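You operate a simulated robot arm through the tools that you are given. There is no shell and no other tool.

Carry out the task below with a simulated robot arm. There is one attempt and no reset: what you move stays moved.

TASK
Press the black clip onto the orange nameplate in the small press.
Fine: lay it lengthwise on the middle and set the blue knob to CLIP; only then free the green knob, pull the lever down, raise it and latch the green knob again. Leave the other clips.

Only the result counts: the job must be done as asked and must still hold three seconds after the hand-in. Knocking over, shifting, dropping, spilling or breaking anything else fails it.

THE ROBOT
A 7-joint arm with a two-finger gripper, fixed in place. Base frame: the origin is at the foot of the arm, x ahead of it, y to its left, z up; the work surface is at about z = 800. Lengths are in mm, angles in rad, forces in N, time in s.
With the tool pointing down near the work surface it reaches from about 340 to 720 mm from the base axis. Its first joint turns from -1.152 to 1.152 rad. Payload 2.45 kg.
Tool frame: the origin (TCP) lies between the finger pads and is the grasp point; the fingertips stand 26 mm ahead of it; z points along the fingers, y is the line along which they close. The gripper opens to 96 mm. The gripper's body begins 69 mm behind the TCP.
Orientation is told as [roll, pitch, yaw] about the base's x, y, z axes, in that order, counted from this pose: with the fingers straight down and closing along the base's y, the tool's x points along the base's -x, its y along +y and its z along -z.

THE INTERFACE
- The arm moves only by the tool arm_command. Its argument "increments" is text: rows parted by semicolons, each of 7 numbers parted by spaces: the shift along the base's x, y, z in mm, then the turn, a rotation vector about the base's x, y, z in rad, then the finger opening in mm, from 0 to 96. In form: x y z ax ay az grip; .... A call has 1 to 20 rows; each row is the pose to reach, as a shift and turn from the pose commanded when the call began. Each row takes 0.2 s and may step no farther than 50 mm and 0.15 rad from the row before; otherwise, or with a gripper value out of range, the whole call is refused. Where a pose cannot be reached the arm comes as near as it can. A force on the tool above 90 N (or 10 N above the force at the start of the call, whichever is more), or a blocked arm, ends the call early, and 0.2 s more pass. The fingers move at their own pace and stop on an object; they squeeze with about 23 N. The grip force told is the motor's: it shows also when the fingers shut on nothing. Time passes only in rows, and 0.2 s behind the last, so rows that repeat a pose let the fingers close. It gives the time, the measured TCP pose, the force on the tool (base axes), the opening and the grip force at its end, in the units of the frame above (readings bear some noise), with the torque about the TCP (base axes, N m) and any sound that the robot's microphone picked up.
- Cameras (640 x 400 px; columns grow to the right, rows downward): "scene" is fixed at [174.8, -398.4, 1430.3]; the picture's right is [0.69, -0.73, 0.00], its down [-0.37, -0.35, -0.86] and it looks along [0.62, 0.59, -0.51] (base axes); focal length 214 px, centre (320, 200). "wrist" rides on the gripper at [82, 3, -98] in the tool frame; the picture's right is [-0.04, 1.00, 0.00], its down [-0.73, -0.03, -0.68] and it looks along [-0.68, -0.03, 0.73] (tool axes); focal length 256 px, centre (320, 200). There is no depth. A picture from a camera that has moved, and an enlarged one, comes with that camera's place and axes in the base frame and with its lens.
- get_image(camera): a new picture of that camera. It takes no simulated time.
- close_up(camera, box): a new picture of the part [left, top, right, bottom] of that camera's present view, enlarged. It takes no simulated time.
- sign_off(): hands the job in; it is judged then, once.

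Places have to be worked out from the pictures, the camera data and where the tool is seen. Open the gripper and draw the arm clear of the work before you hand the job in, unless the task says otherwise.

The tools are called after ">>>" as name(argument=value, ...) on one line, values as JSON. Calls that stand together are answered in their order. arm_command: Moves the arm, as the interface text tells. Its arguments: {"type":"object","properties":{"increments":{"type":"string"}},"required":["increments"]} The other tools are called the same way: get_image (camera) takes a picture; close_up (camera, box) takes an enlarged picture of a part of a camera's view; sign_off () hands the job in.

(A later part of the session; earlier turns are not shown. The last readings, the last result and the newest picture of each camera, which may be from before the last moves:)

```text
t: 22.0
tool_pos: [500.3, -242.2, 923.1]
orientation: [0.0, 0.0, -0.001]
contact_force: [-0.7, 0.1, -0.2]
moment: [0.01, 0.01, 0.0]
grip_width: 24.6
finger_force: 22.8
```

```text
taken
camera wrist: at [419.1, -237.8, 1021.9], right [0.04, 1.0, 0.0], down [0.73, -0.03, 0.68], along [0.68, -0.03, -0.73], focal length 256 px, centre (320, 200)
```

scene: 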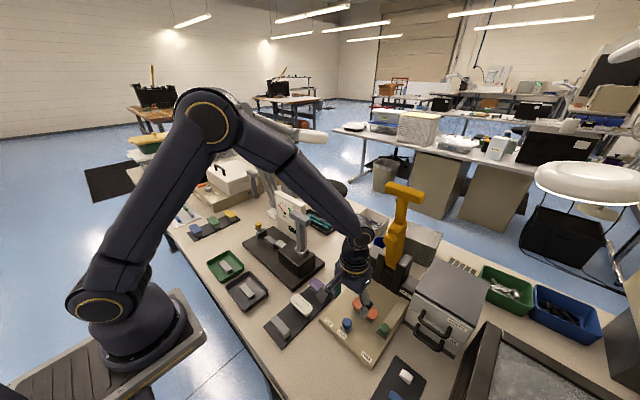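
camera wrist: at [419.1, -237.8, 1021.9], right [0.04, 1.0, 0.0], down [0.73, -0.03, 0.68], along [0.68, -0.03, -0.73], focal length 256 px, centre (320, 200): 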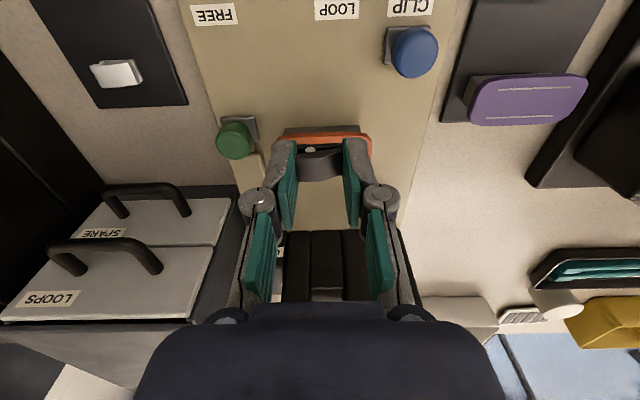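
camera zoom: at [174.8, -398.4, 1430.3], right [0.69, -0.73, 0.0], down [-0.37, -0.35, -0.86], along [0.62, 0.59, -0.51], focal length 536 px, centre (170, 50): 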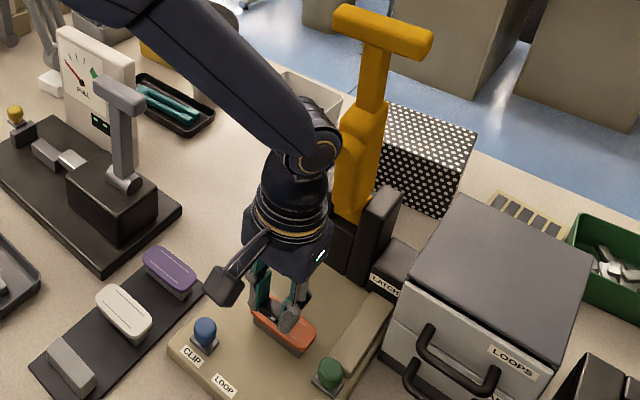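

The lever's nose sticks out to about x = 578 at the height of the wrist housing. I'll lean the hand back 0.12 rad about y for clearance and move over the plate, staying about 15 mm above it.

>>> arm_command(increments="0 0 0 0 -0.06 0 20; 0 0 0 0 -0.12 0 20; 10 0.3 0 0 -0.12 0 20; 20 0.3 -5 0 -0.12 0 20; 27 0.3 -15 0 -0.12 0 20; 27 0.3 -23 0 -0.12 0 20; 27 0.3 -23 0 -0.12 0 20")

>>> close_up(camera="scene", box=[320, 180, 440, 340])

>>> get_image(camera="wrist")

>>> close_up(camera="wrist", box=[240, 100, 400, 200])

```text
t: 23.6
tool_pos: [528.4, -240.7, 900.5]
orientation: [-0.001, -0.121, -0.001]
contact_force: [-0.5, 0.0, -0.1]
moment: [0.03, 0.0, -0.01]
grip_width: 24.5
finger_force: 22.7
```

```text
2.50 times, centred on (380, 260) of scene
camera zoom: at [174.8, -398.4, 1430.3], right [0.69, -0.73, 0.0], down [-0.37, -0.35, -0.86], along [0.62, 0.59, -0.51], focal length 536 px, centre (170, 50)
```

zoom: 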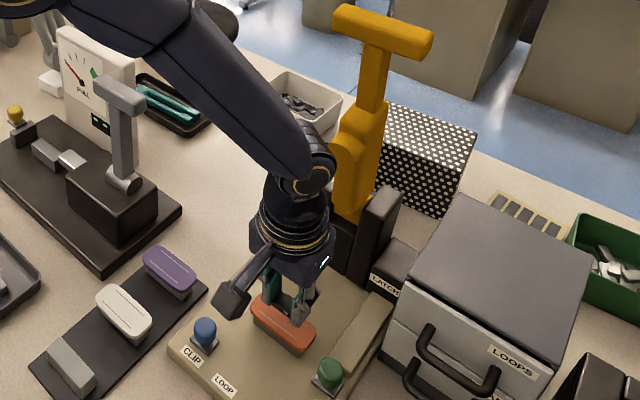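

```text
taken
camera wrist: at [435.2, -236.9, 987.9], right [0.04, 1.0, 0.0], down [0.65, -0.03, 0.76], along [0.76, -0.03, -0.65], focal length 256 px, centre (320, 200)
```

wrist: 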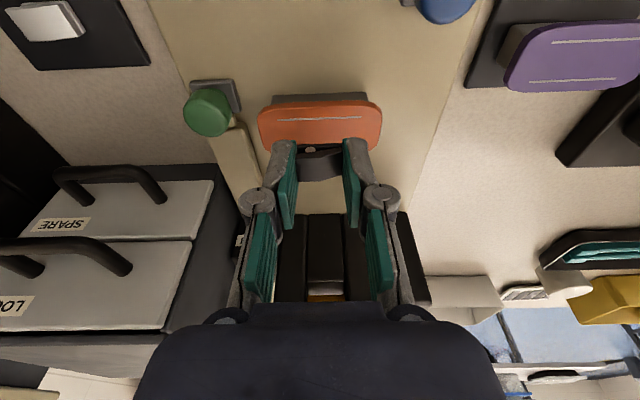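

```text
4.00 times, centred on (320, 150) of wrist
camera zoom: at [435.2, -236.9, 987.9], right [0.04, 1.0, 0.0], down [0.65, -0.03, 0.76], along [0.76, -0.03, -0.65], focal length 1024 px, centre (320, 400)
```

zoom: 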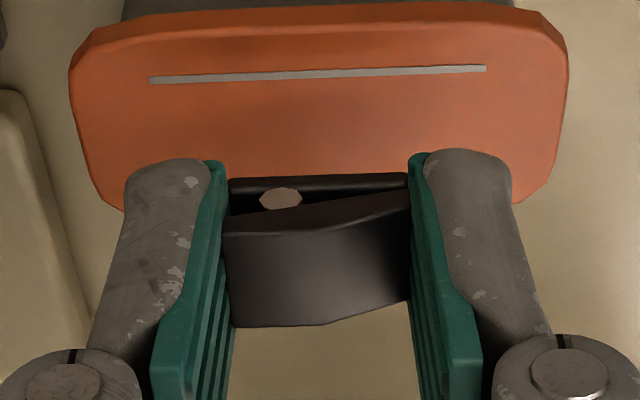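

Cross-checking several views, the plate top is at z ≈ 858 and its centre at about (527, -241). The clip needs to go 3 mm back in x. I'll shift and lower to about 2 mm above the plate and look again.

>>> arm_command(increments="-3.3 -0.3 -4 0 -0.12 0 20; -3.3 -0.3 -8 0 -0.12 0 20; -3.3 -0.3 -11 0 -0.12 0 20; -3.3 -0.3 -11 0 -0.12 0 20")

>>> close_up(camera="wrist", box=[240, 100, 400, 200])

```text
t: 24.6
tool_pos: [523.3, -240.1, 889.2]
orientation: [-0.001, -0.24, -0.002]
contact_force: [-0.2, 0.2, -0.4]
moment: [0.01, 0.0, 0.02]
grip_width: 24.6
finger_force: 23.4
```

```text
4.00 times, centred on (320, 150) of wrist
camera zoom: at [421.7, -237.0, 965.5], right [0.04, 1.0, 0.01], down [0.55, -0.03, 0.83], along [0.83, -0.03, -0.55], focal length 1024 px, centre (320, 400)
```

zoom: 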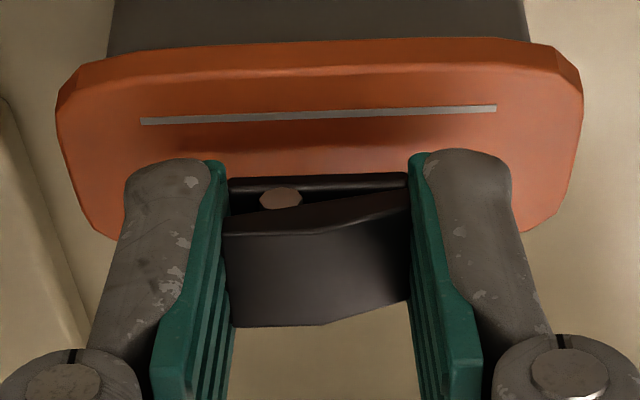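

The turn is counted from the start of each call, so the tilt went to -0.24. I'll undo that by turning +0.12, staying at this height.

>>> arm_command(increments="0 0 1 0 0.06 0 20; 0 0 1 0 0.12 0 20; 0 0 0 0 0.12 0 20; 0 0 0 0 0.12 0 20")

>>> close_up(camera="wrist", box=[240, 100, 400, 200])

>>> close_up(camera="scene", box=[340, 280, 400, 330])

```text
t: 25.6
tool_pos: [524.2, -240.5, 890.6]
orientation: [0.001, -0.12, 0.0]
contact_force: [-0.4, 0.5, 0.8]
moment: [-0.01, 0.0, 0.03]
grip_width: 24.4
finger_force: 22.8
```

```text
4.00 times, centred on (320, 150) of wrist
camera zoom: at [431.6, -237.2, 977.2], right [0.04, 1.0, 0.0], down [0.65, -0.03, 0.76], along [0.76, -0.03, -0.65], focal length 1024 px, centre (320, 400)
```

zoom: 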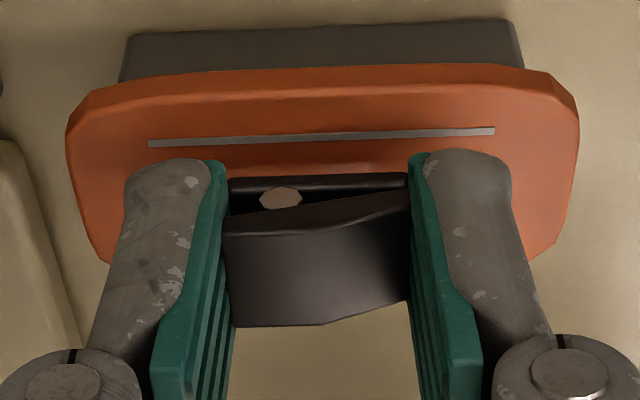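

```text
8.00 times, centred on (370, 305) of scene
camera zoom: at [174.8, -398.4, 1430.3], right [0.69, -0.73, 0.0], down [-0.37, -0.35, -0.86], along [0.62, 0.59, -0.51], focal length 1716 px, centre (-80, -640)
```

zoom: 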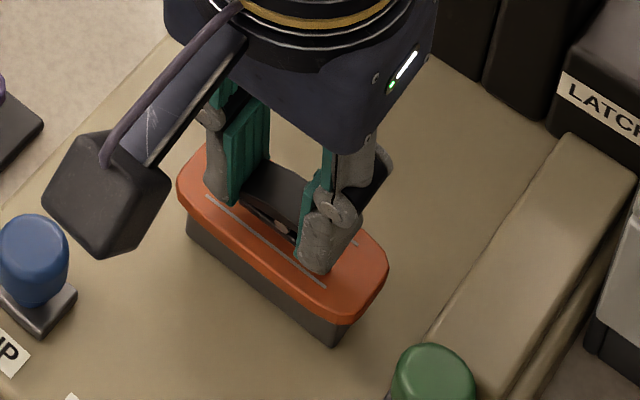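

The scene view shows the clip just over the middle of the plate and parallel to it. I'll lower a millimetre at a time and check the contact force.

>>> arm_command(increments="0 0 -1 0 0 0 20; 0 0 -2 0 0 0 20; 0 0 -2 0 0 0 20")

>>> close_up(camera="wrist", box=[240, 100, 400, 200])

```text
t: 26.4
tool_pos: [523.8, -239.8, 886.8]
orientation: [0.0, -0.12, -0.001]
contact_force: [0.4, -0.6, 0.3]
moment: [0.01, 0.01, 0.05]
grip_width: 24.4
finger_force: 23.1
```

```text
4.00 times, centred on (320, 150) of wrist
camera zoom: at [431.8, -237.1, 975.2], right [0.04, 1.0, 0.0], down [0.65, -0.03, 0.76], along [0.76, -0.03, -0.65], focal length 1024 px, centre (320, 400)
```

zoom: 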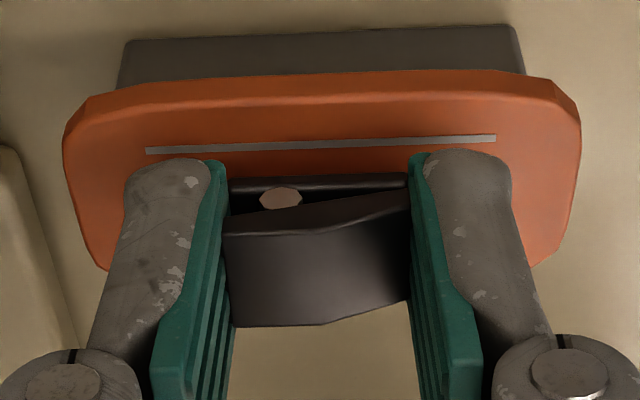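

Still no contact, and the line is now only a little in front of the clip's base. I'll continue down in small steps.

>>> arm_command(increments="0 0 -1 0 0 0 20; 0 0 -2 0 0 0 20; 0 0 -2 0 0 0 20")

>>> close_up(camera="wrist", box=[240, 100, 400, 200])

```text
t: 27.2
tool_pos: [524.5, -240.8, 885.2]
orientation: [0.0, -0.12, 0.0]
contact_force: [0.8, -0.2, 0.4]
moment: [0.0, -0.03, 0.01]
grip_width: 24.4
finger_force: 22.8
```

```text
4.00 times, centred on (320, 150) of wrist
camera zoom: at [431.6, -237.2, 973.3], right [0.04, 1.0, 0.0], down [0.65, -0.03, 0.76], along [0.76, -0.03, -0.65], focal length 1024 px, centre (320, 400)
```

zoom: 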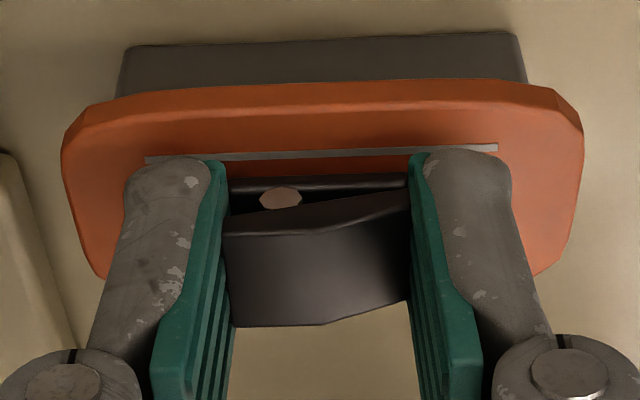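

Almost there: no force yet. I'll take two more millimetres in half steps.

>>> arm_command(increments="0 0 -0.7 0 0 0 20; 0 0 -1.4 0 0 0 20; 0 0 -1.4 0 0 0 20")

>>> close_up(camera="wrist", box=[240, 100, 400, 200])

```text
t: 28.0
tool_pos: [524.8, -240.0, 884.2]
orientation: [0.001, -0.121, 0.0]
contact_force: [-0.7, 0.1, 0.1]
moment: [0.0, 0.01, -0.01]
grip_width: 24.5
finger_force: 23.2
```

```text
4.00 times, centred on (320, 150) of wrist
camera zoom: at [431.7, -237.5, 971.8], right [0.04, 1.0, 0.0], down [0.65, -0.03, 0.76], along [0.76, -0.03, -0.65], focal length 1024 px, centre (320, 400)
```

zoom: 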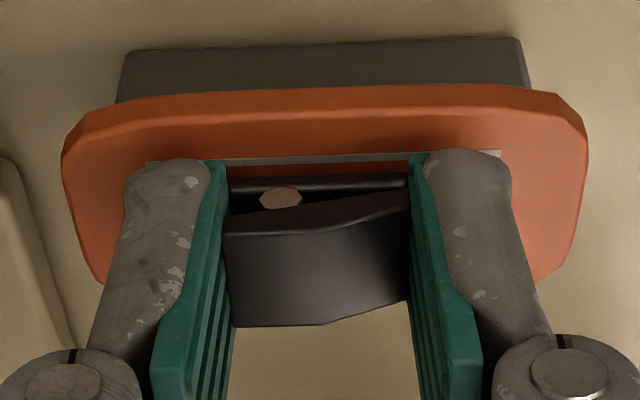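

Still no contact, so the plate top is a bit lower than 855. I'll continue down in small steps.

>>> arm_command(increments="0.5 0 -0.7 0 0 0 20; 1 0 -1.4 0 0 0 20; 1 0 -1.4 0 0 0 20")

>>> close_up(camera="wrist", box=[240, 100, 400, 200])

>>> close_up(camera="scene", box=[340, 280, 400, 330])

```text
t: 28.8
tool_pos: [525.9, -240.7, 882.2]
orientation: [0.001, -0.121, -0.001]
contact_force: [-0.9, 0.4, 0.5]
moment: [0.0, 0.02, 0.01]
grip_width: 24.5
finger_force: 23.0
```

```text
4.00 times, centred on (320, 150) of wrist
camera zoom: at [432.8, -237.3, 970.7], right [0.04, 1.0, 0.0], down [0.65, -0.03, 0.76], along [0.76, -0.03, -0.65], focal length 1024 px, centre (320, 400)
```

zoom: 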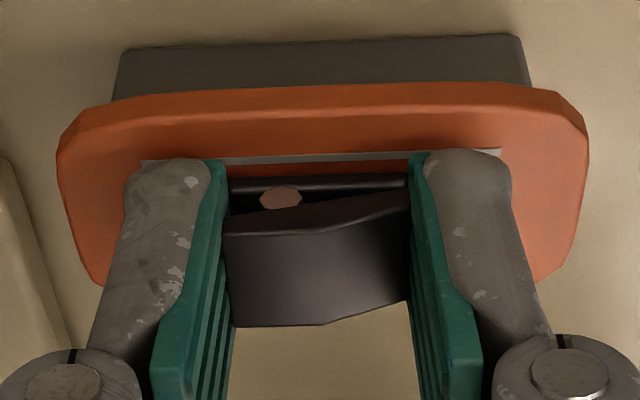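

```text
8.00 times, centred on (370, 305) of scene
camera zoom: at [174.8, -398.4, 1430.3], right [0.69, -0.73, 0.0], down [-0.37, -0.35, -0.86], along [0.62, 0.59, -0.51], focal length 1716 px, centre (-80, -640)
```

zoom: 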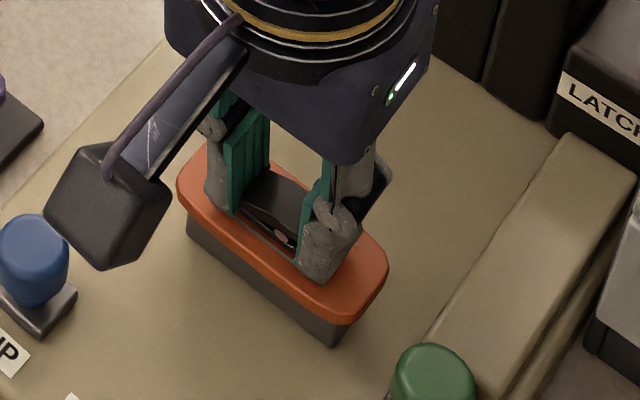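

Contact still hasn't come; I'll continue down 1.5 mm.

>>> arm_command(increments="0.4 -0.2 -0.7 0 0 0 20; 0.8 -0.2 -1.5 0 0 0 20; 0.8 -0.2 -1.5 0 0 0 20")

>>> close_up(camera="wrist", box=[240, 100, 400, 200])

```text
t: 29.6
tool_pos: [527.7, -240.8, 881.8]
orientation: [0.0, -0.121, -0.001]
contact_force: [-0.8, -0.2, 3.8]
moment: [0.0, 0.05, -0.01]
grip_width: 24.5
finger_force: 22.5
```

```text
4.00 times, centred on (320, 150) of wrist
camera zoom: at [433.6, -237.5, 969.2], right [0.04, 1.0, 0.0], down [0.65, -0.03, 0.76], along [0.76, -0.03, -0.65], focal length 1024 px, centre (320, 400)
```

zoom: 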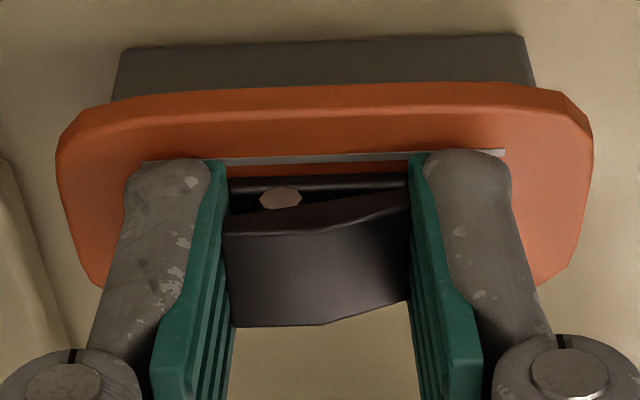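

First light contact (3.8 N) puts the plate top at about 852.5. The clip's base edge is 3 mm behind the near line, so it's centred in x and about 0.8 mm off in y. I'll correct y by lifting slightly, set the clip down again, and release slowly.

>>> arm_command(increments="0 0 1 0 0 0 20; 0 0.8 1 0 0 0 20; 0 0.8 0.3 0 0 0 20; 0 0.8 -0.3 0 0 0 20; 0 0.8 -0.3 0 0 0 20; 0 0.8 -0.3 0 0 0 26; 0 0.8 -0.3 0 0 0 30; 0 0.8 -0.3 0 0 0 36; 0 0.8 -0.3 0 0 0 40; 0 0.8 -0.3 0 0 0 40")

>>> close_up(camera="wrist", box=[240, 100, 400, 200])

```text
t: 31.8
tool_pos: [526.6, -240.9, 881.4]
orientation: [0.0, -0.12, 0.001]
contact_force: [0.4, -0.7, 0.2]
moment: [0.03, 0.01, 0.01]
grip_width: 40.1
finger_force: 0.0
```

```text
4.00 times, centred on (320, 150) of wrist
camera zoom: at [433.5, -236.8, 968.7], right [0.04, 1.0, 0.0], down [0.65, -0.03, 0.76], along [0.76, -0.03, -0.65], focal length 1024 px, centre (320, 400)
```

zoom: 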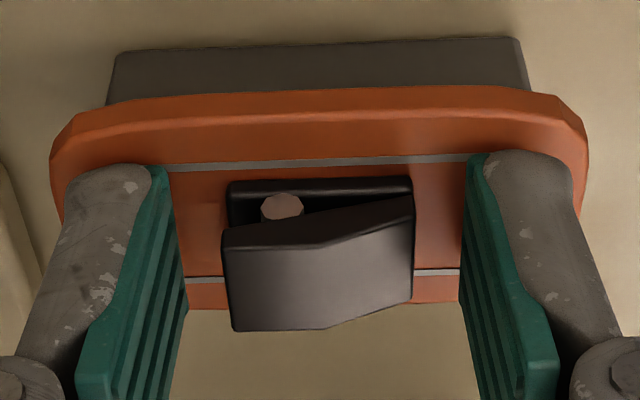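

The clip is lying flat between the two lines. I'll retreat upward and back, then inspect it.

>>> arm_command(increments="-2 0 15 0 0 0 40; -5 0 35 0 0 0 40; -20 0 60 0 0 0 40; -50 0 80 0 0 0 50; -85 0 90 0 0 0 60; -85 0 90 0 0 0 60")

>>> close_up(camera="wrist", box=[240, 130, 400, 230])

>>> get_image(camera="wrist")

>>> close_up(camera="scene", box=[340, 280, 400, 330])

```text
t: 33.2
tool_pos: [441.8, -240.0, 970.7]
orientation: [-0.001, -0.12, 0.0]
contact_force: [0.0, -0.4, -0.3]
moment: [-0.01, 0.0, 0.03]
grip_width: 59.8
finger_force: 0.0
```

```text
4.00 times, centred on (320, 180) of wrist
camera zoom: at [348.4, -237.3, 1057.6], right [0.04, 1.0, 0.0], down [0.65, -0.03, 0.76], along [0.76, -0.03, -0.65], focal length 1024 px, centre (320, 280)
```

zoom: 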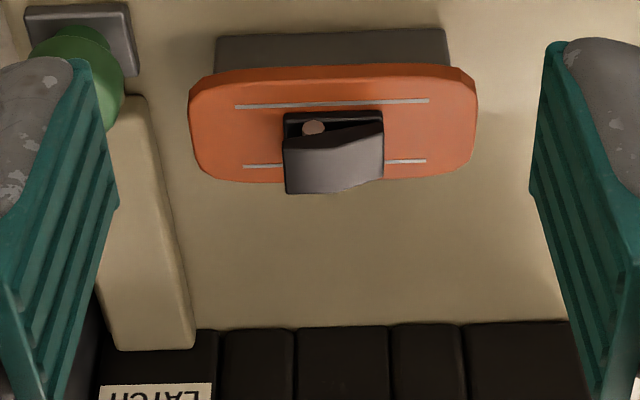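

```text
taken
camera wrist: at [348.4, -237.3, 1057.6], right [0.04, 1.0, 0.0], down [0.65, -0.03, 0.76], along [0.76, -0.03, -0.65], focal length 256 px, centre (320, 200)
```

wrist: 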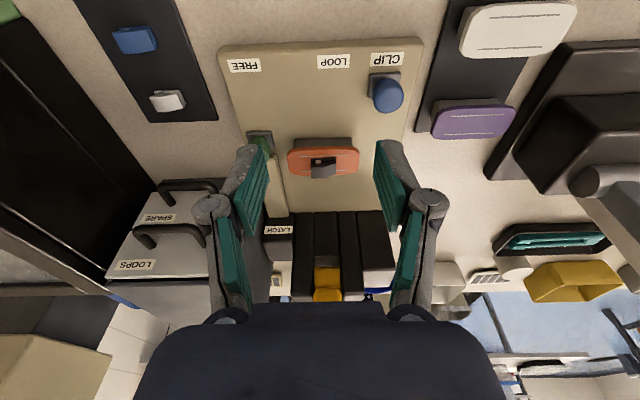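

```text
8.00 times, centred on (370, 305) of scene
camera zoom: at [174.7, -398.4, 1430.3], right [0.69, -0.73, 0.0], down [-0.37, -0.35, -0.86], along [0.62, 0.59, -0.51], focal length 1716 px, centre (-80, -640)
```

zoom: 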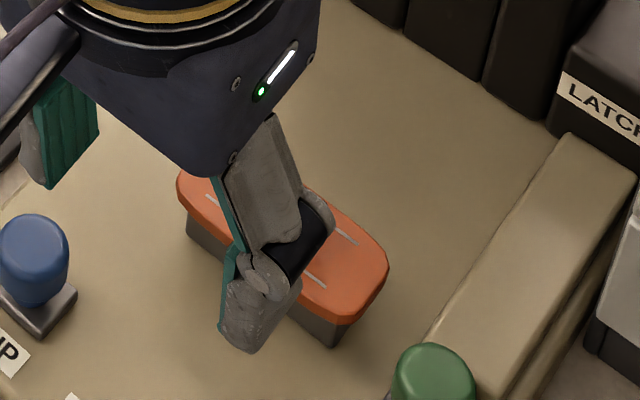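

The clip sits lengthwise, centred between the lines. Next is the green bolt; I'll straighten the hand, hover over that knob and look at the bar beside it.

>>> arm_command(increments="10 -15 0 0 0.04 0 60; 25 -30 0 0 0.08 0 60; 40 -48 0 0 0.12 0 60; 55 -66 0 0 0.12 0 60; 67 -66 -10 0 0.12 0 60; 67 -66 -25 0 0.12 0 60; 67 -66 -25 0 0.12 0 60")

>>> get_image(camera="wrist")

>>> close_up(camera="wrist", box=[250, 80, 390, 200])

>>> close_up(camera="scene", box=[330, 260, 430, 350])

```text
t: 34.8
tool_pos: [507.4, -306.0, 947.2]
orientation: [0.002, 0.002, -0.001]
contact_force: [0.0, 0.7, 0.7]
moment: [-0.01, 0.0, 0.04]
grip_width: 60.0
finger_force: 0.1
```

```text
taken
camera wrist: at [426.7, -302.9, 1044.3], right [0.04, 1.0, 0.0], down [0.73, -0.03, 0.68], along [0.68, -0.03, -0.73], focal length 256 px, centre (320, 200)
```

wrist: 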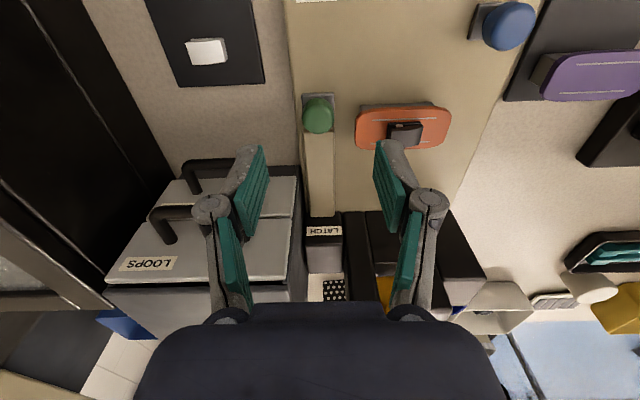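

```text
3.33 times, centred on (320, 140) of wrist
camera zoom: at [426.7, -302.9, 1044.3], right [0.04, 1.0, 0.0], down [0.73, -0.03, 0.68], along [0.68, -0.03, -0.73], focal length 853 px, centre (320, 400)
```

zoom: 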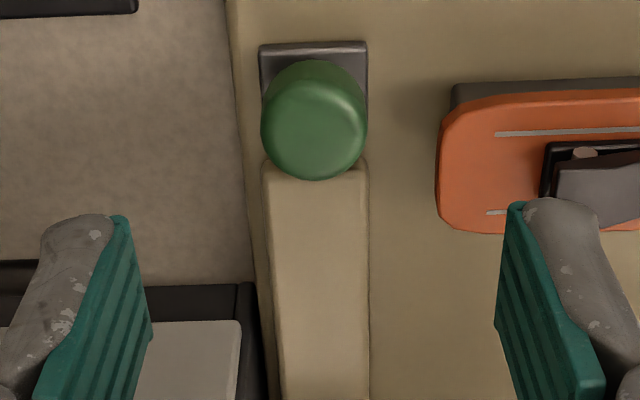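

```text
4.44 times, centred on (380, 305) of scene
camera zoom: at [174.8, -398.4, 1430.3], right [0.69, -0.73, 0.0], down [-0.37, -0.35, -0.86], along [0.62, 0.59, -0.51], focal length 953 px, centre (53, -267)
```

zoom: 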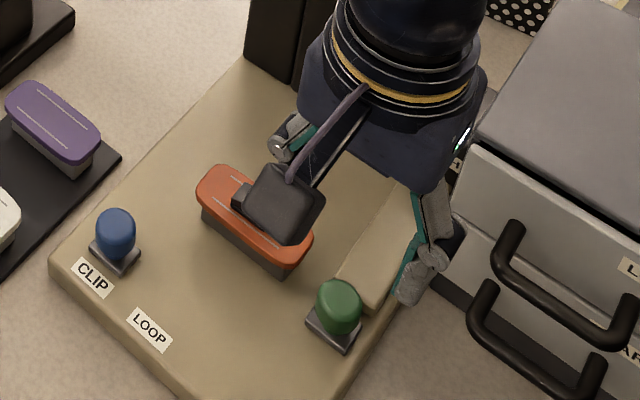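

The green knob is at about (517, -308) with the bar right behind it. The clip and plate edge are close on the +y side, so I'll use a narrow opening, grip slightly ahead of the knob's centre and stay a bit higher.

>>> arm_command(increments="2 -1.3 0 0 0 0 36; 2 -1.3 -20 0 0 0 36; 2 -1.3 -45 0 0 0 36; 2 -1.3 -45 0 0 0 36")

>>> close_up(camera="wrist", box=[250, 80, 430, 220])

>>> close_up(camera="scene", box=[330, 260, 430, 350])

```text
t: 35.8
tool_pos: [510.4, -306.6, 899.8]
orientation: [0.001, 0.0, 0.0]
contact_force: [0.6, 0.0, 0.5]
moment: [-0.01, -0.02, -0.03]
grip_width: 36.1
finger_force: 0.0
```

```text
2.86 times, centred on (340, 150) of wrist
camera zoom: at [428.6, -303.6, 998.5], right [0.04, 1.0, 0.0], down [0.73, -0.03, 0.68], along [0.68, -0.03, -0.73], focal length 731 px, centre (263, 343)
```

zoom: 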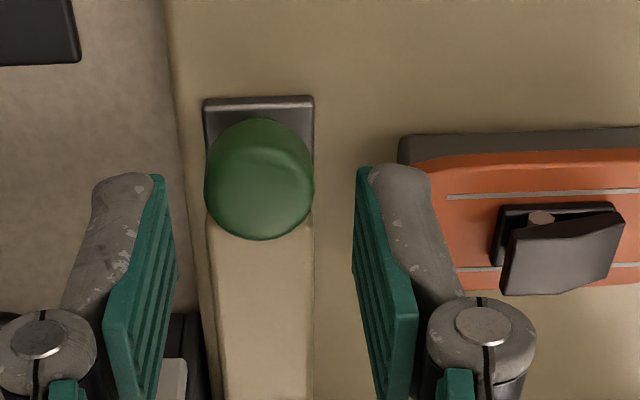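

```text
4.44 times, centred on (380, 305) of scene
camera zoom: at [174.8, -398.4, 1430.3], right [0.69, -0.73, 0.0], down [-0.37, -0.35, -0.86], along [0.62, 0.59, -0.51], focal length 953 px, centre (53, -267)
```

zoom: 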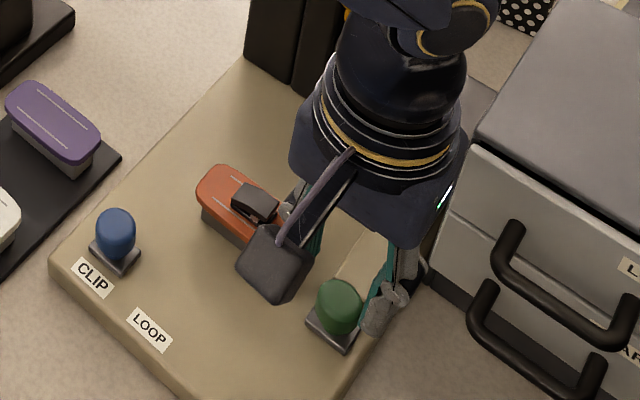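

The knob is centred between the fingers in y. I'll narrow the opening to 32 to clear the plate edge and descend.

>>> arm_command(increments="0 -0.2 0 0 0 0 32; 0 -0.2 -5 0 0 0 32; 0 -0.2 -15 0 0 0 32; 0 -0.2 -23 0 0 0 32; 0 -0.2 -29 0 0 0 32; 0 -0.2 -29 0 0 0 32")

>>> close_up(camera="wrist", box=[250, 80, 430, 220])

```text
t: 37.2
tool_pos: [511.6, -307.6, 871.2]
orientation: [0.002, -0.001, 0.0]
contact_force: [-1.1, -0.2, 0.5]
moment: [0.03, -0.03, -0.02]
grip_width: 32.2
finger_force: 0.1
```

```text
2.86 times, centred on (340, 150) of wrist
camera zoom: at [428.7, -304.1, 970.1], right [0.04, 1.0, 0.0], down [0.73, -0.03, 0.68], along [0.68, -0.03, -0.73], focal length 731 px, centre (263, 343)
```

zoom: 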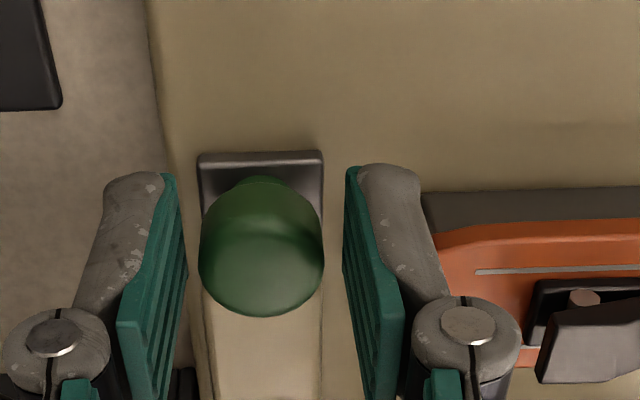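

The fingers are around the knob, clear of the plate and clip. I'll close on it.

>>> arm_command(increments="0 0 0 0 0 0 26; 0 0 0 0 0 0 18; 0 0 0 0 0 0 18; 0 0 0 0 0 0 18")

```text
t: 38.2
tool_pos: [509.9, -307.7, 872.3]
orientation: [-0.002, 0.0, -0.002]
contact_force: [1.4, -5.9, -1.9]
moment: [-0.15, -0.18, -0.01]
grip_width: 24.7
finger_force: 45.3
```

The knob is gripped at 24.7 mm. I'll slide it toward FREE (-x) in stages.

>>> arm_command(increments="-7 0 0 0 0 0 18; -14 0 0 0 0 0 18; -21 0 0 0 0 0 18; -28 0 0 0 0 0 18; -28 0 0 0 0 0 18")

>>> get_image(camera="wrist")

>>> close_up(camera="wrist", box=[250, 80, 430, 220])

```text
t: 39.4
tool_pos: [483.1, -308.1, 873.2]
orientation: [-0.002, 0.0, 0.0]
contact_force: [3.9, -9.1, -2.8]
moment: [-0.26, 0.63, -0.13]
grip_width: 24.6
finger_force: 44.8
```

```text
taken
camera wrist: at [400.5, -304.7, 970.2], right [0.04, 1.0, 0.0], down [0.73, -0.03, 0.68], along [0.68, -0.03, -0.73], focal length 256 px, centre (320, 200)
```

wrist: 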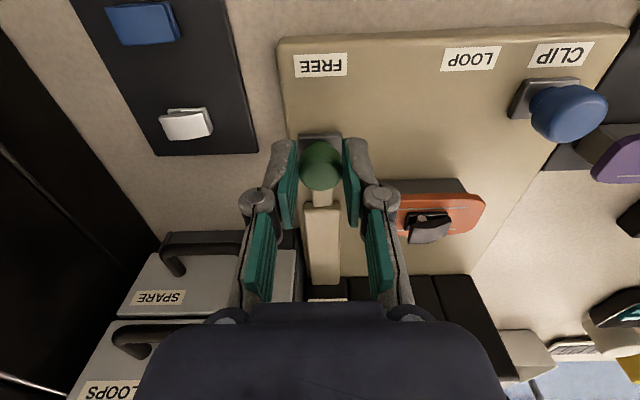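

```text
2.86 times, centred on (340, 150) of wrist
camera zoom: at [400.5, -304.7, 970.2], right [0.04, 1.0, 0.0], down [0.73, -0.03, 0.68], along [0.68, -0.03, -0.73], focal length 731 px, centre (263, 343)
```

zoom: 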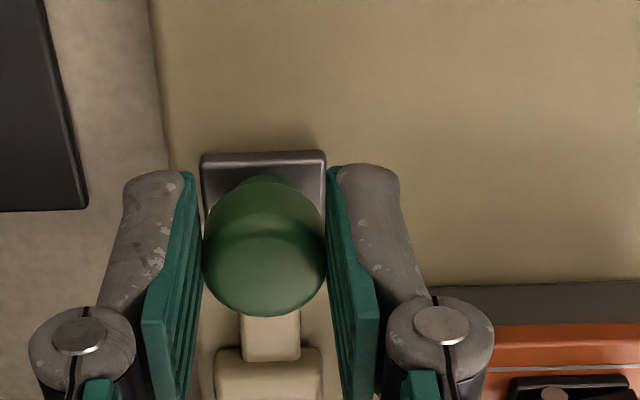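

The knob slides along with its rod coming out of the housing. I'll continue toward FREE and feel for the stop.

>>> arm_command(increments="-6 0 0 0 0 0 18; -12 0 0 0 0 0 18; -18 0 0 0 0 0 18; -18 0 0 0 0 0 18")

>>> close_up(camera="wrist", box=[250, 50, 430, 220])

```text
t: 40.4
tool_pos: [462.9, -307.3, 871.9]
orientation: [0.002, 0.002, 0.001]
contact_force: [-1.0, 0.2, 0.2]
moment: [-0.01, -0.04, 0.03]
grip_width: 18.0
finger_force: 0.0
```

```text
2.35 times, centred on (340, 135) of wrist
camera zoom: at [382.0, -304.0, 970.1], right [0.04, 1.0, 0.0], down [0.73, -0.03, 0.68], along [0.68, -0.03, -0.74], focal length 602 px, centre (273, 353)
```

zoom: 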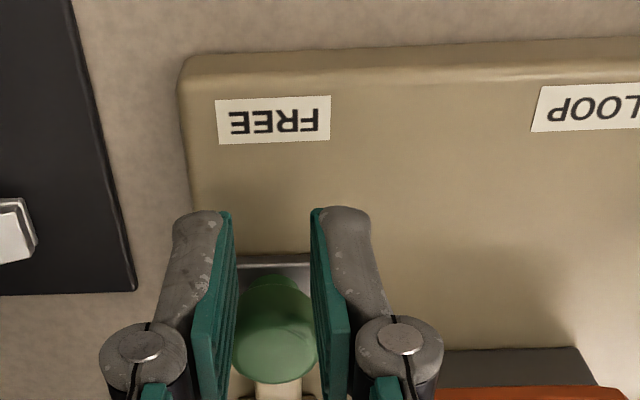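

The fingers slipped off when the knob stopped at about x = 484, after 32 mm of travel, which is presumably the FREE end stop. I'll open, rise and check the knob and bolt from above.

>>> arm_command(increments="-2 0 0 0 0 0 34; -2 0 0 0 0 0 34; -2 0 20 0 0 0 40; -2 0 60 0 0 0 50; -10 0 90 0 0 0 60; -10 0 90 0 0 0 60")

>>> get_image(camera="wrist")

>>> close_up(camera="wrist", box=[250, 100, 430, 240])

>>> close_up(camera="scene", box=[330, 230, 430, 350])

```text
t: 41.8
tool_pos: [454.2, -306.7, 962.6]
orientation: [0.001, 0.0, 0.0]
contact_force: [-0.3, 1.0, 0.4]
moment: [0.01, 0.02, 0.01]
grip_width: 60.0
finger_force: 0.1
```

```text
taken
camera wrist: at [372.4, -303.8, 1060.2], right [0.04, 1.0, 0.0], down [0.73, -0.03, 0.68], along [0.68, -0.03, -0.73], focal length 256 px, centre (320, 200)
```

wrist: 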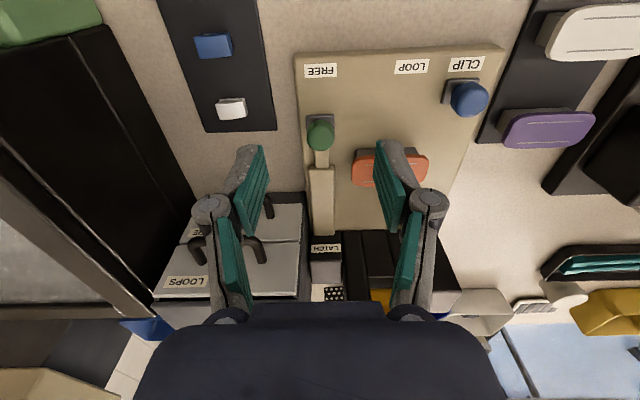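

```text
2.86 times, centred on (340, 170) of wrist
camera zoom: at [372.4, -303.8, 1060.2], right [0.04, 1.0, 0.0], down [0.73, -0.03, 0.68], along [0.68, -0.03, -0.73], focal length 731 px, centre (263, 286)
```

zoom: 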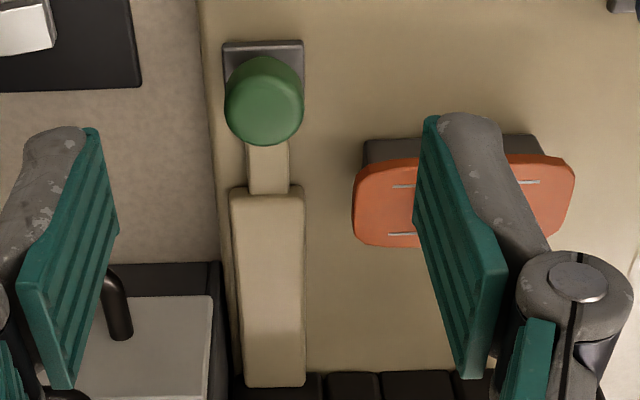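

```text
3.33 times, centred on (380, 290) of scene
camera zoom: at [174.8, -398.4, 1430.3], right [0.69, -0.73, 0.0], down [-0.37, -0.35, -0.86], along [0.62, 0.59, -0.51], focal length 715 px, centre (120, -100)
```

zoom: 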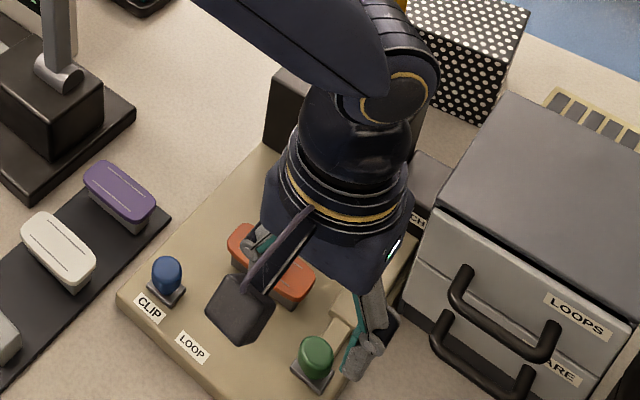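

The bolt is drawn out: the knob now stands about 30 mm nearer FREE. For the lever I plan to use the open fingers as a fork around one arm of the T-bar, with the closing line in the x–z plane, so the bar can turn freely inside. I'll rise first, then yaw the hand 90°.

>>> arm_command(increments="-5 2 48 0 0 0 60; -10 5 96 0 0 0 60; -15 8 144 0 0 0 60; -20 12 192 0 0 0 60; -25 18 240 0 0 0 60; -30 23 285 0 0 0 60; -30 23 285 0 0 0.15 60; -30 23 285 0 0 0.3 60; -30 23 285 0 0 0.45 60; -30 23 285 0 0 0.6 60; -30 23 285 0 0 0.75 60; -30 23 285 0 0 0.9 60; -30 23 285 0 0 1.05 60; -30 23 285 0 0 1.2 60; -30 23 285 0 0 1.35 60; -30 23 285 0 0 1.5 60; -30 23 285 0 0 1.571 60; -30 23 285 0 0 1.571 60")

>>> get_image(camera="wrist")

>>> get_image(camera="scene")

```text
t: 45.6
tool_pos: [425.0, -284.1, 1247.0]
orientation: [0.0, 0.001, 1.574]
contact_force: [-1.3, 0.1, -0.1]
moment: [0.02, -0.02, -0.02]
grip_width: 60.1
finger_force: 0.0
```

```text
taken
camera wrist: at [421.2, -366.0, 1345.2], right [-1.0, 0.04, 0.0], down [0.03, 0.73, 0.68], along [0.03, 0.68, -0.73], focal length 256 px, centre (320, 200)
```

wrist: 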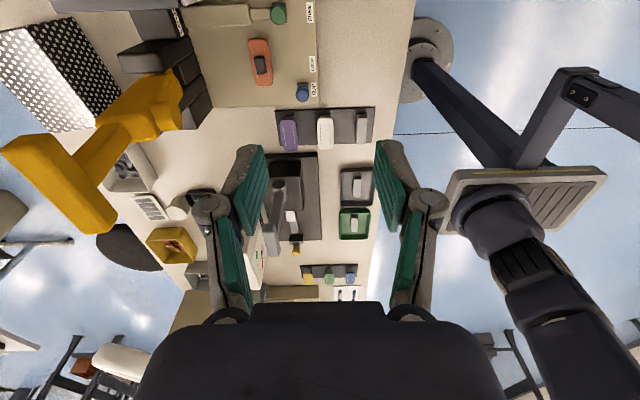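

```text
taken
```

scene: 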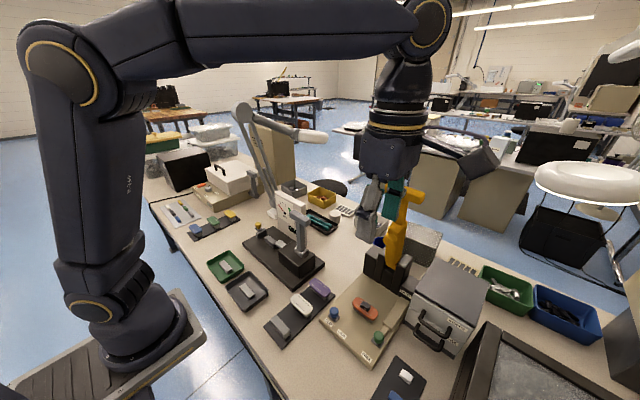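

From here the wrist camera sees the lever from the side. I'll enlarge it to work out its geometry.

>>> close_up(camera="wrist", box=[0, 30, 240, 250])

>>> close_up(camera="wrist", box=[230, 0, 330, 110])

```text
1.82 times, centred on (120, 140) of wrist
camera zoom: at [421.2, -366.0, 1345.2], right [-1.0, 0.04, 0.0], down [0.03, 0.73, 0.68], along [0.03, 0.68, -0.73], focal length 465 px, centre (684, 309)
```

zoom: 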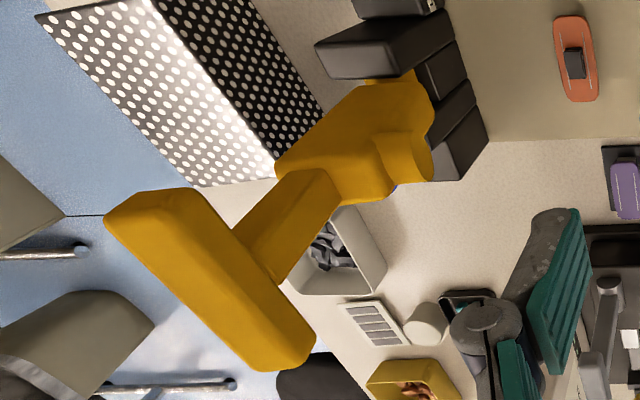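

```text
3.64 times, centred on (280, 55) of wrist
camera zoom: at [421.2, -366.0, 1345.2], right [-1.0, 0.04, 0.0], down [0.03, 0.73, 0.68], along [0.03, 0.68, -0.73], focal length 931 px, centre (466, 727)
```

zoom: 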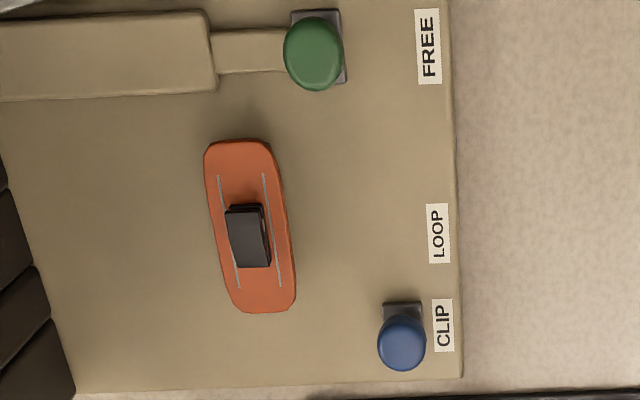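

The lever geometry is now clearer: the T-bar is about 92 mm long, centred near (634, -240, 1187) with a section of about 30 × 22 mm, and the lever leans slightly toward the robot. I'll put the fork over its -y arm at about y = -275, hovering above it first.

>>> arm_command(increments="20 2 38 0 -0.1 0 56; 62 5 42 0 -0.2 0 56; 106 8 42 0 -0.2 0 56; 150 10 42 0 -0.2 0 56; 191 10 42 0 -0.2 0 56; 191 10 42 0 -0.2 0 56")

>>> get_image(camera="wrist")

>>> get_image(camera="scene")

>>> close_up(camera="scene", box=[340, 130, 460, 250])

```text
t: 47.0
tool_pos: [581.3, -262.8, 1283.8]
orientation: [-0.198, -0.001, 1.572]
contact_force: [-0.4, -0.1, 0.6]
moment: [0.01, 0.01, 0.0]
grip_width: 55.9
finger_force: 0.1
out of reach, approached as far as the arm can: row 5, 6
```

```text
taken
camera wrist: at [558.4, -344.0, 1378.3], right [-0.98, 0.04, -0.2], down [-0.11, 0.73, 0.67], along [0.17, 0.68, -0.71], focal length 256 px, centre (320, 200)
```

wrist: 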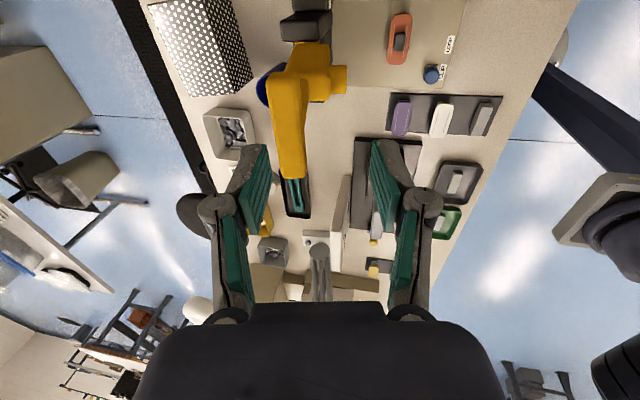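

```text
taken
```

scene: 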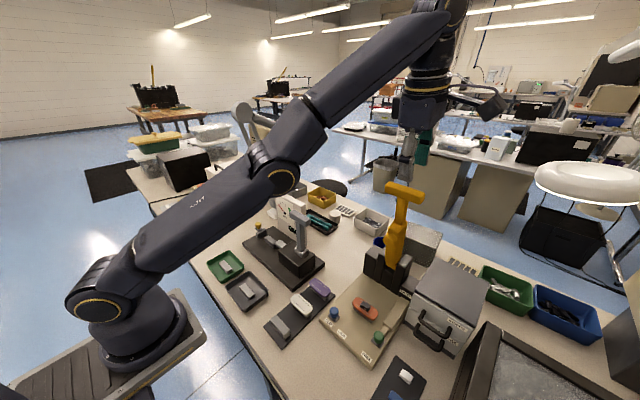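

```text
3.33 times, centred on (400, 190) of scene
camera zoom: at [174.8, -398.4, 1430.3], right [0.69, -0.73, 0.0], down [-0.37, -0.35, -0.86], along [0.62, 0.59, -0.51], focal length 715 px, centre (53, 233)
```

zoom: 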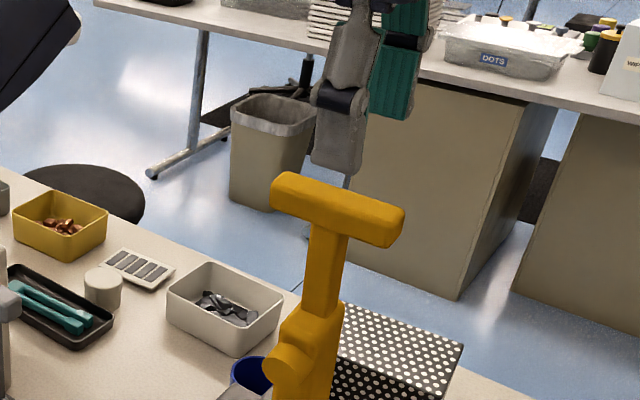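

With the hand upright the bar is out of reach. Leaning the hand back to about 0.8 rad brings the wrist nearer. I'll return to a reachable pose first and then tilt more.

>>> arm_command(increments="-34 0 -20 0 0 0 60; -64 0 -38 0 0 0 60; -64 0 -38 0 -0.1 0 60; -64 0 -38 0 -0.2 0 60; -64 0 -38 0 -0.3 0 60; -64 0 -38 0 -0.4 0 60; -64 0 -38 0 -0.5 0 60; -64 0 -38 0 -0.6 0 60; -64 0 -38 0 -0.6 0 60")

>>> get_image(camera="wrist")

>>> close_up(camera="scene", box=[340, 130, 460, 250])

```text
t: 49.0
tool_pos: [593.4, -348.6, 1357.7]
orientation: [-0.739, -0.003, 1.572]
contact_force: [0.1, -0.7, 0.5]
moment: [0.03, -0.03, -0.02]
grip_width: 60.0
finger_force: 0.1
out of reach, approached as far as the arm can: row 1, 2, 3, 4, 5, 6, 7, 8, 9
```

```text
taken
camera wrist: at [523.5, -430.4, 1428.1], right [-0.74, 0.04, -0.67], down [-0.44, 0.73, 0.52], along [0.51, 0.68, -0.52], focal length 256 px, centre (320, 200)
```

wrist: 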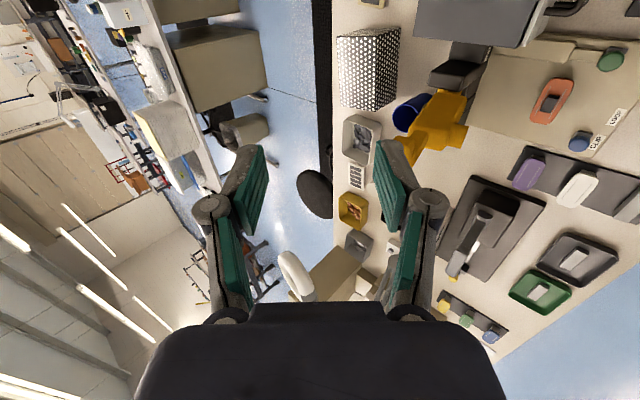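

```text
3.33 times, centred on (400, 190) of scene
camera zoom: at [174.8, -398.4, 1430.3], right [0.69, -0.73, 0.0], down [-0.37, -0.35, -0.86], along [0.62, 0.59, -0.51], focal length 715 px, centre (53, 233)
```

zoom: 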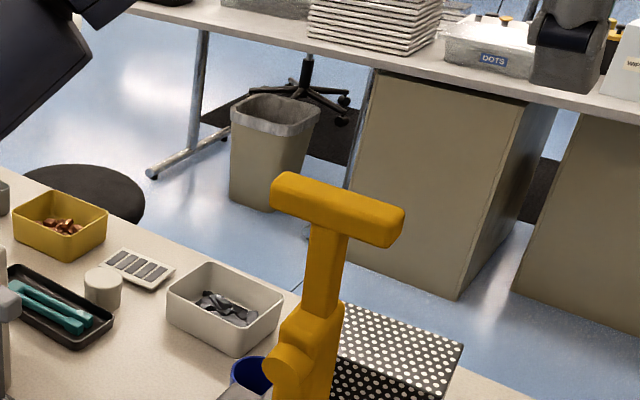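

The arm settled far off from the request, so a joint limit is involved. I'll send a null move to learn which commanded pose it counts from before going back.

>>> arm_command(increments="0 0 0 0 0 0 60; 0 0 0 0 0 0 60")

>>> get_image(camera="scene")

```text
t: 49.6
tool_pos: [592.0, -349.6, 1357.3]
orientation: [-0.736, -0.002, 1.571]
contact_force: [0.2, 1.2, -0.1]
moment: [0.04, 0.01, -0.01]
grip_width: 59.9
finger_force: 0.0
```

```text
taken
```

scene: 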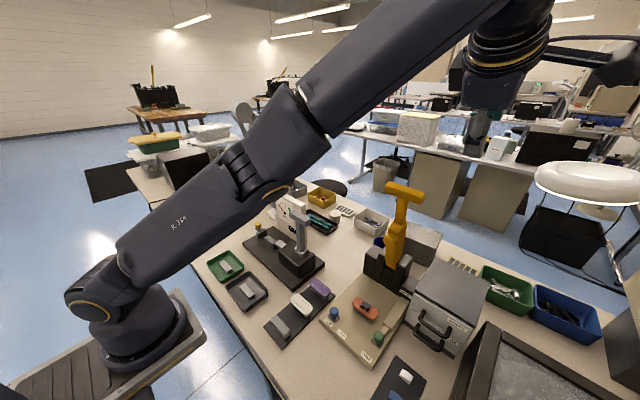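

The commanded pose is reset to the reached one. I'll move back toward the robot and downward in modest steps while undoing the tilt, to get out of the stretched posture.

>>> arm_command(increments="-20 8 -15 0 0.1 0 60; -40 16 -30 0 0.2 0 60; -60 24 -45 0 0.3 0 60; -80 32 -60 0 0.4 0 60; -100 40 -75 0 0.5 0 60; -120 48 -90 0 0.6 0 60; -140 56 -105 0 0.7 0 60; -160 64 -115 0 0.737 0 60; -160 64 -115 0 0.737 0 60")

>>> get_image(camera="scene")

```text
t: 51.6
tool_pos: [430.6, -281.8, 1246.6]
orientation: [0.0, -0.003, 1.568]
contact_force: [0.6, 0.6, 0.1]
moment: [0.03, 0.01, 0.0]
grip_width: 60.1
finger_force: 0.1
out of reach, approached as far as the arm can: row 1, 2, 3, 4, 5
```

```text
taken
```

scene: 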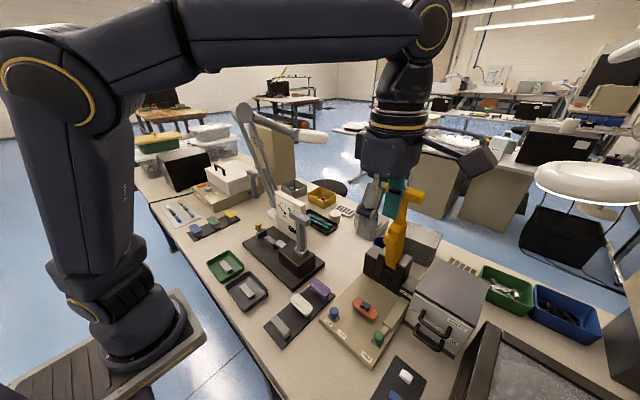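

The arm is back in a good bent posture. I'll tilt it in place here first, where there's plenty of reach, and check that it follows.

>>> arm_command(increments="0 0 -10 0 -0.1 0 60; 0 0 -20 0 -0.2 0 60; 0 0 -30 0 -0.3 0 60; 0 0 -40 0 -0.4 0 60; 0 0 -40 0 -0.4 0 60")

>>> get_image(camera="scene")

```text
t: 52.8
tool_pos: [432.0, -281.6, 1204.6]
orientation: [-0.401, -0.001, 1.571]
contact_force: [0.1, -0.8, 0.6]
moment: [-0.02, 0.0, 0.03]
grip_width: 60.0
finger_force: 0.0
```

```text
taken
```

scene: 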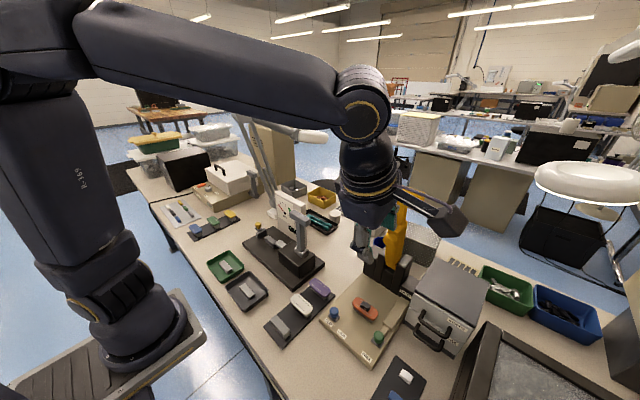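

Tilting works from here. I'll continue to -0.8 and then move toward the bar, stopping short of it.

>>> arm_command(increments="0 0 0 0 -0.1 0 60; 0 0 0 0 -0.2 0 60; 0 0 0 0 -0.3 0 60; 0 0 0 0 -0.4 0 60; 30 2 10 0 -0.4 0 60; 65 4 20 0 -0.4 0 60; 100 6 30 0 -0.4 0 60; 125 7 35 0 -0.4 0 60; 125 7 35 0 -0.4 0 60")

>>> get_image(camera="scene")

>>> get_image(camera="wrist")

```text
t: 54.8
tool_pos: [555.5, -275.7, 1239.8]
orientation: [-0.8, -0.002, 1.573]
contact_force: [-0.2, 0.2, -0.3]
moment: [0.0, 0.02, 0.0]
grip_width: 60.2
finger_force: 0.0
out of reach, approached as far as the arm can: row 4
```

```text
taken
```

scene: 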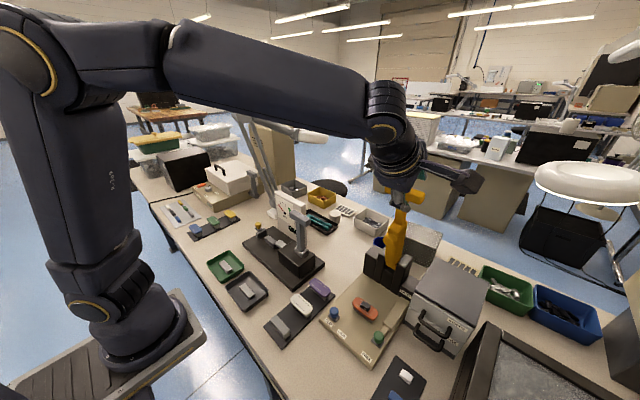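

```text
taken
camera wrist: at [483.5, -357.1, 1305.0], right [-0.7, 0.04, -0.72], down [-0.47, 0.73, 0.5], along [0.54, 0.68, -0.49], focal length 256 px, centre (320, 200)
```

wrist: 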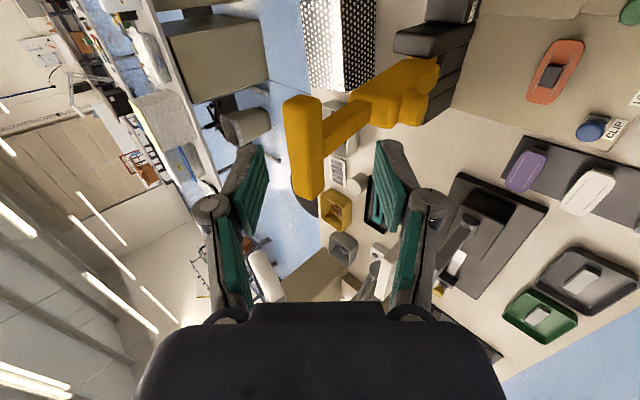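

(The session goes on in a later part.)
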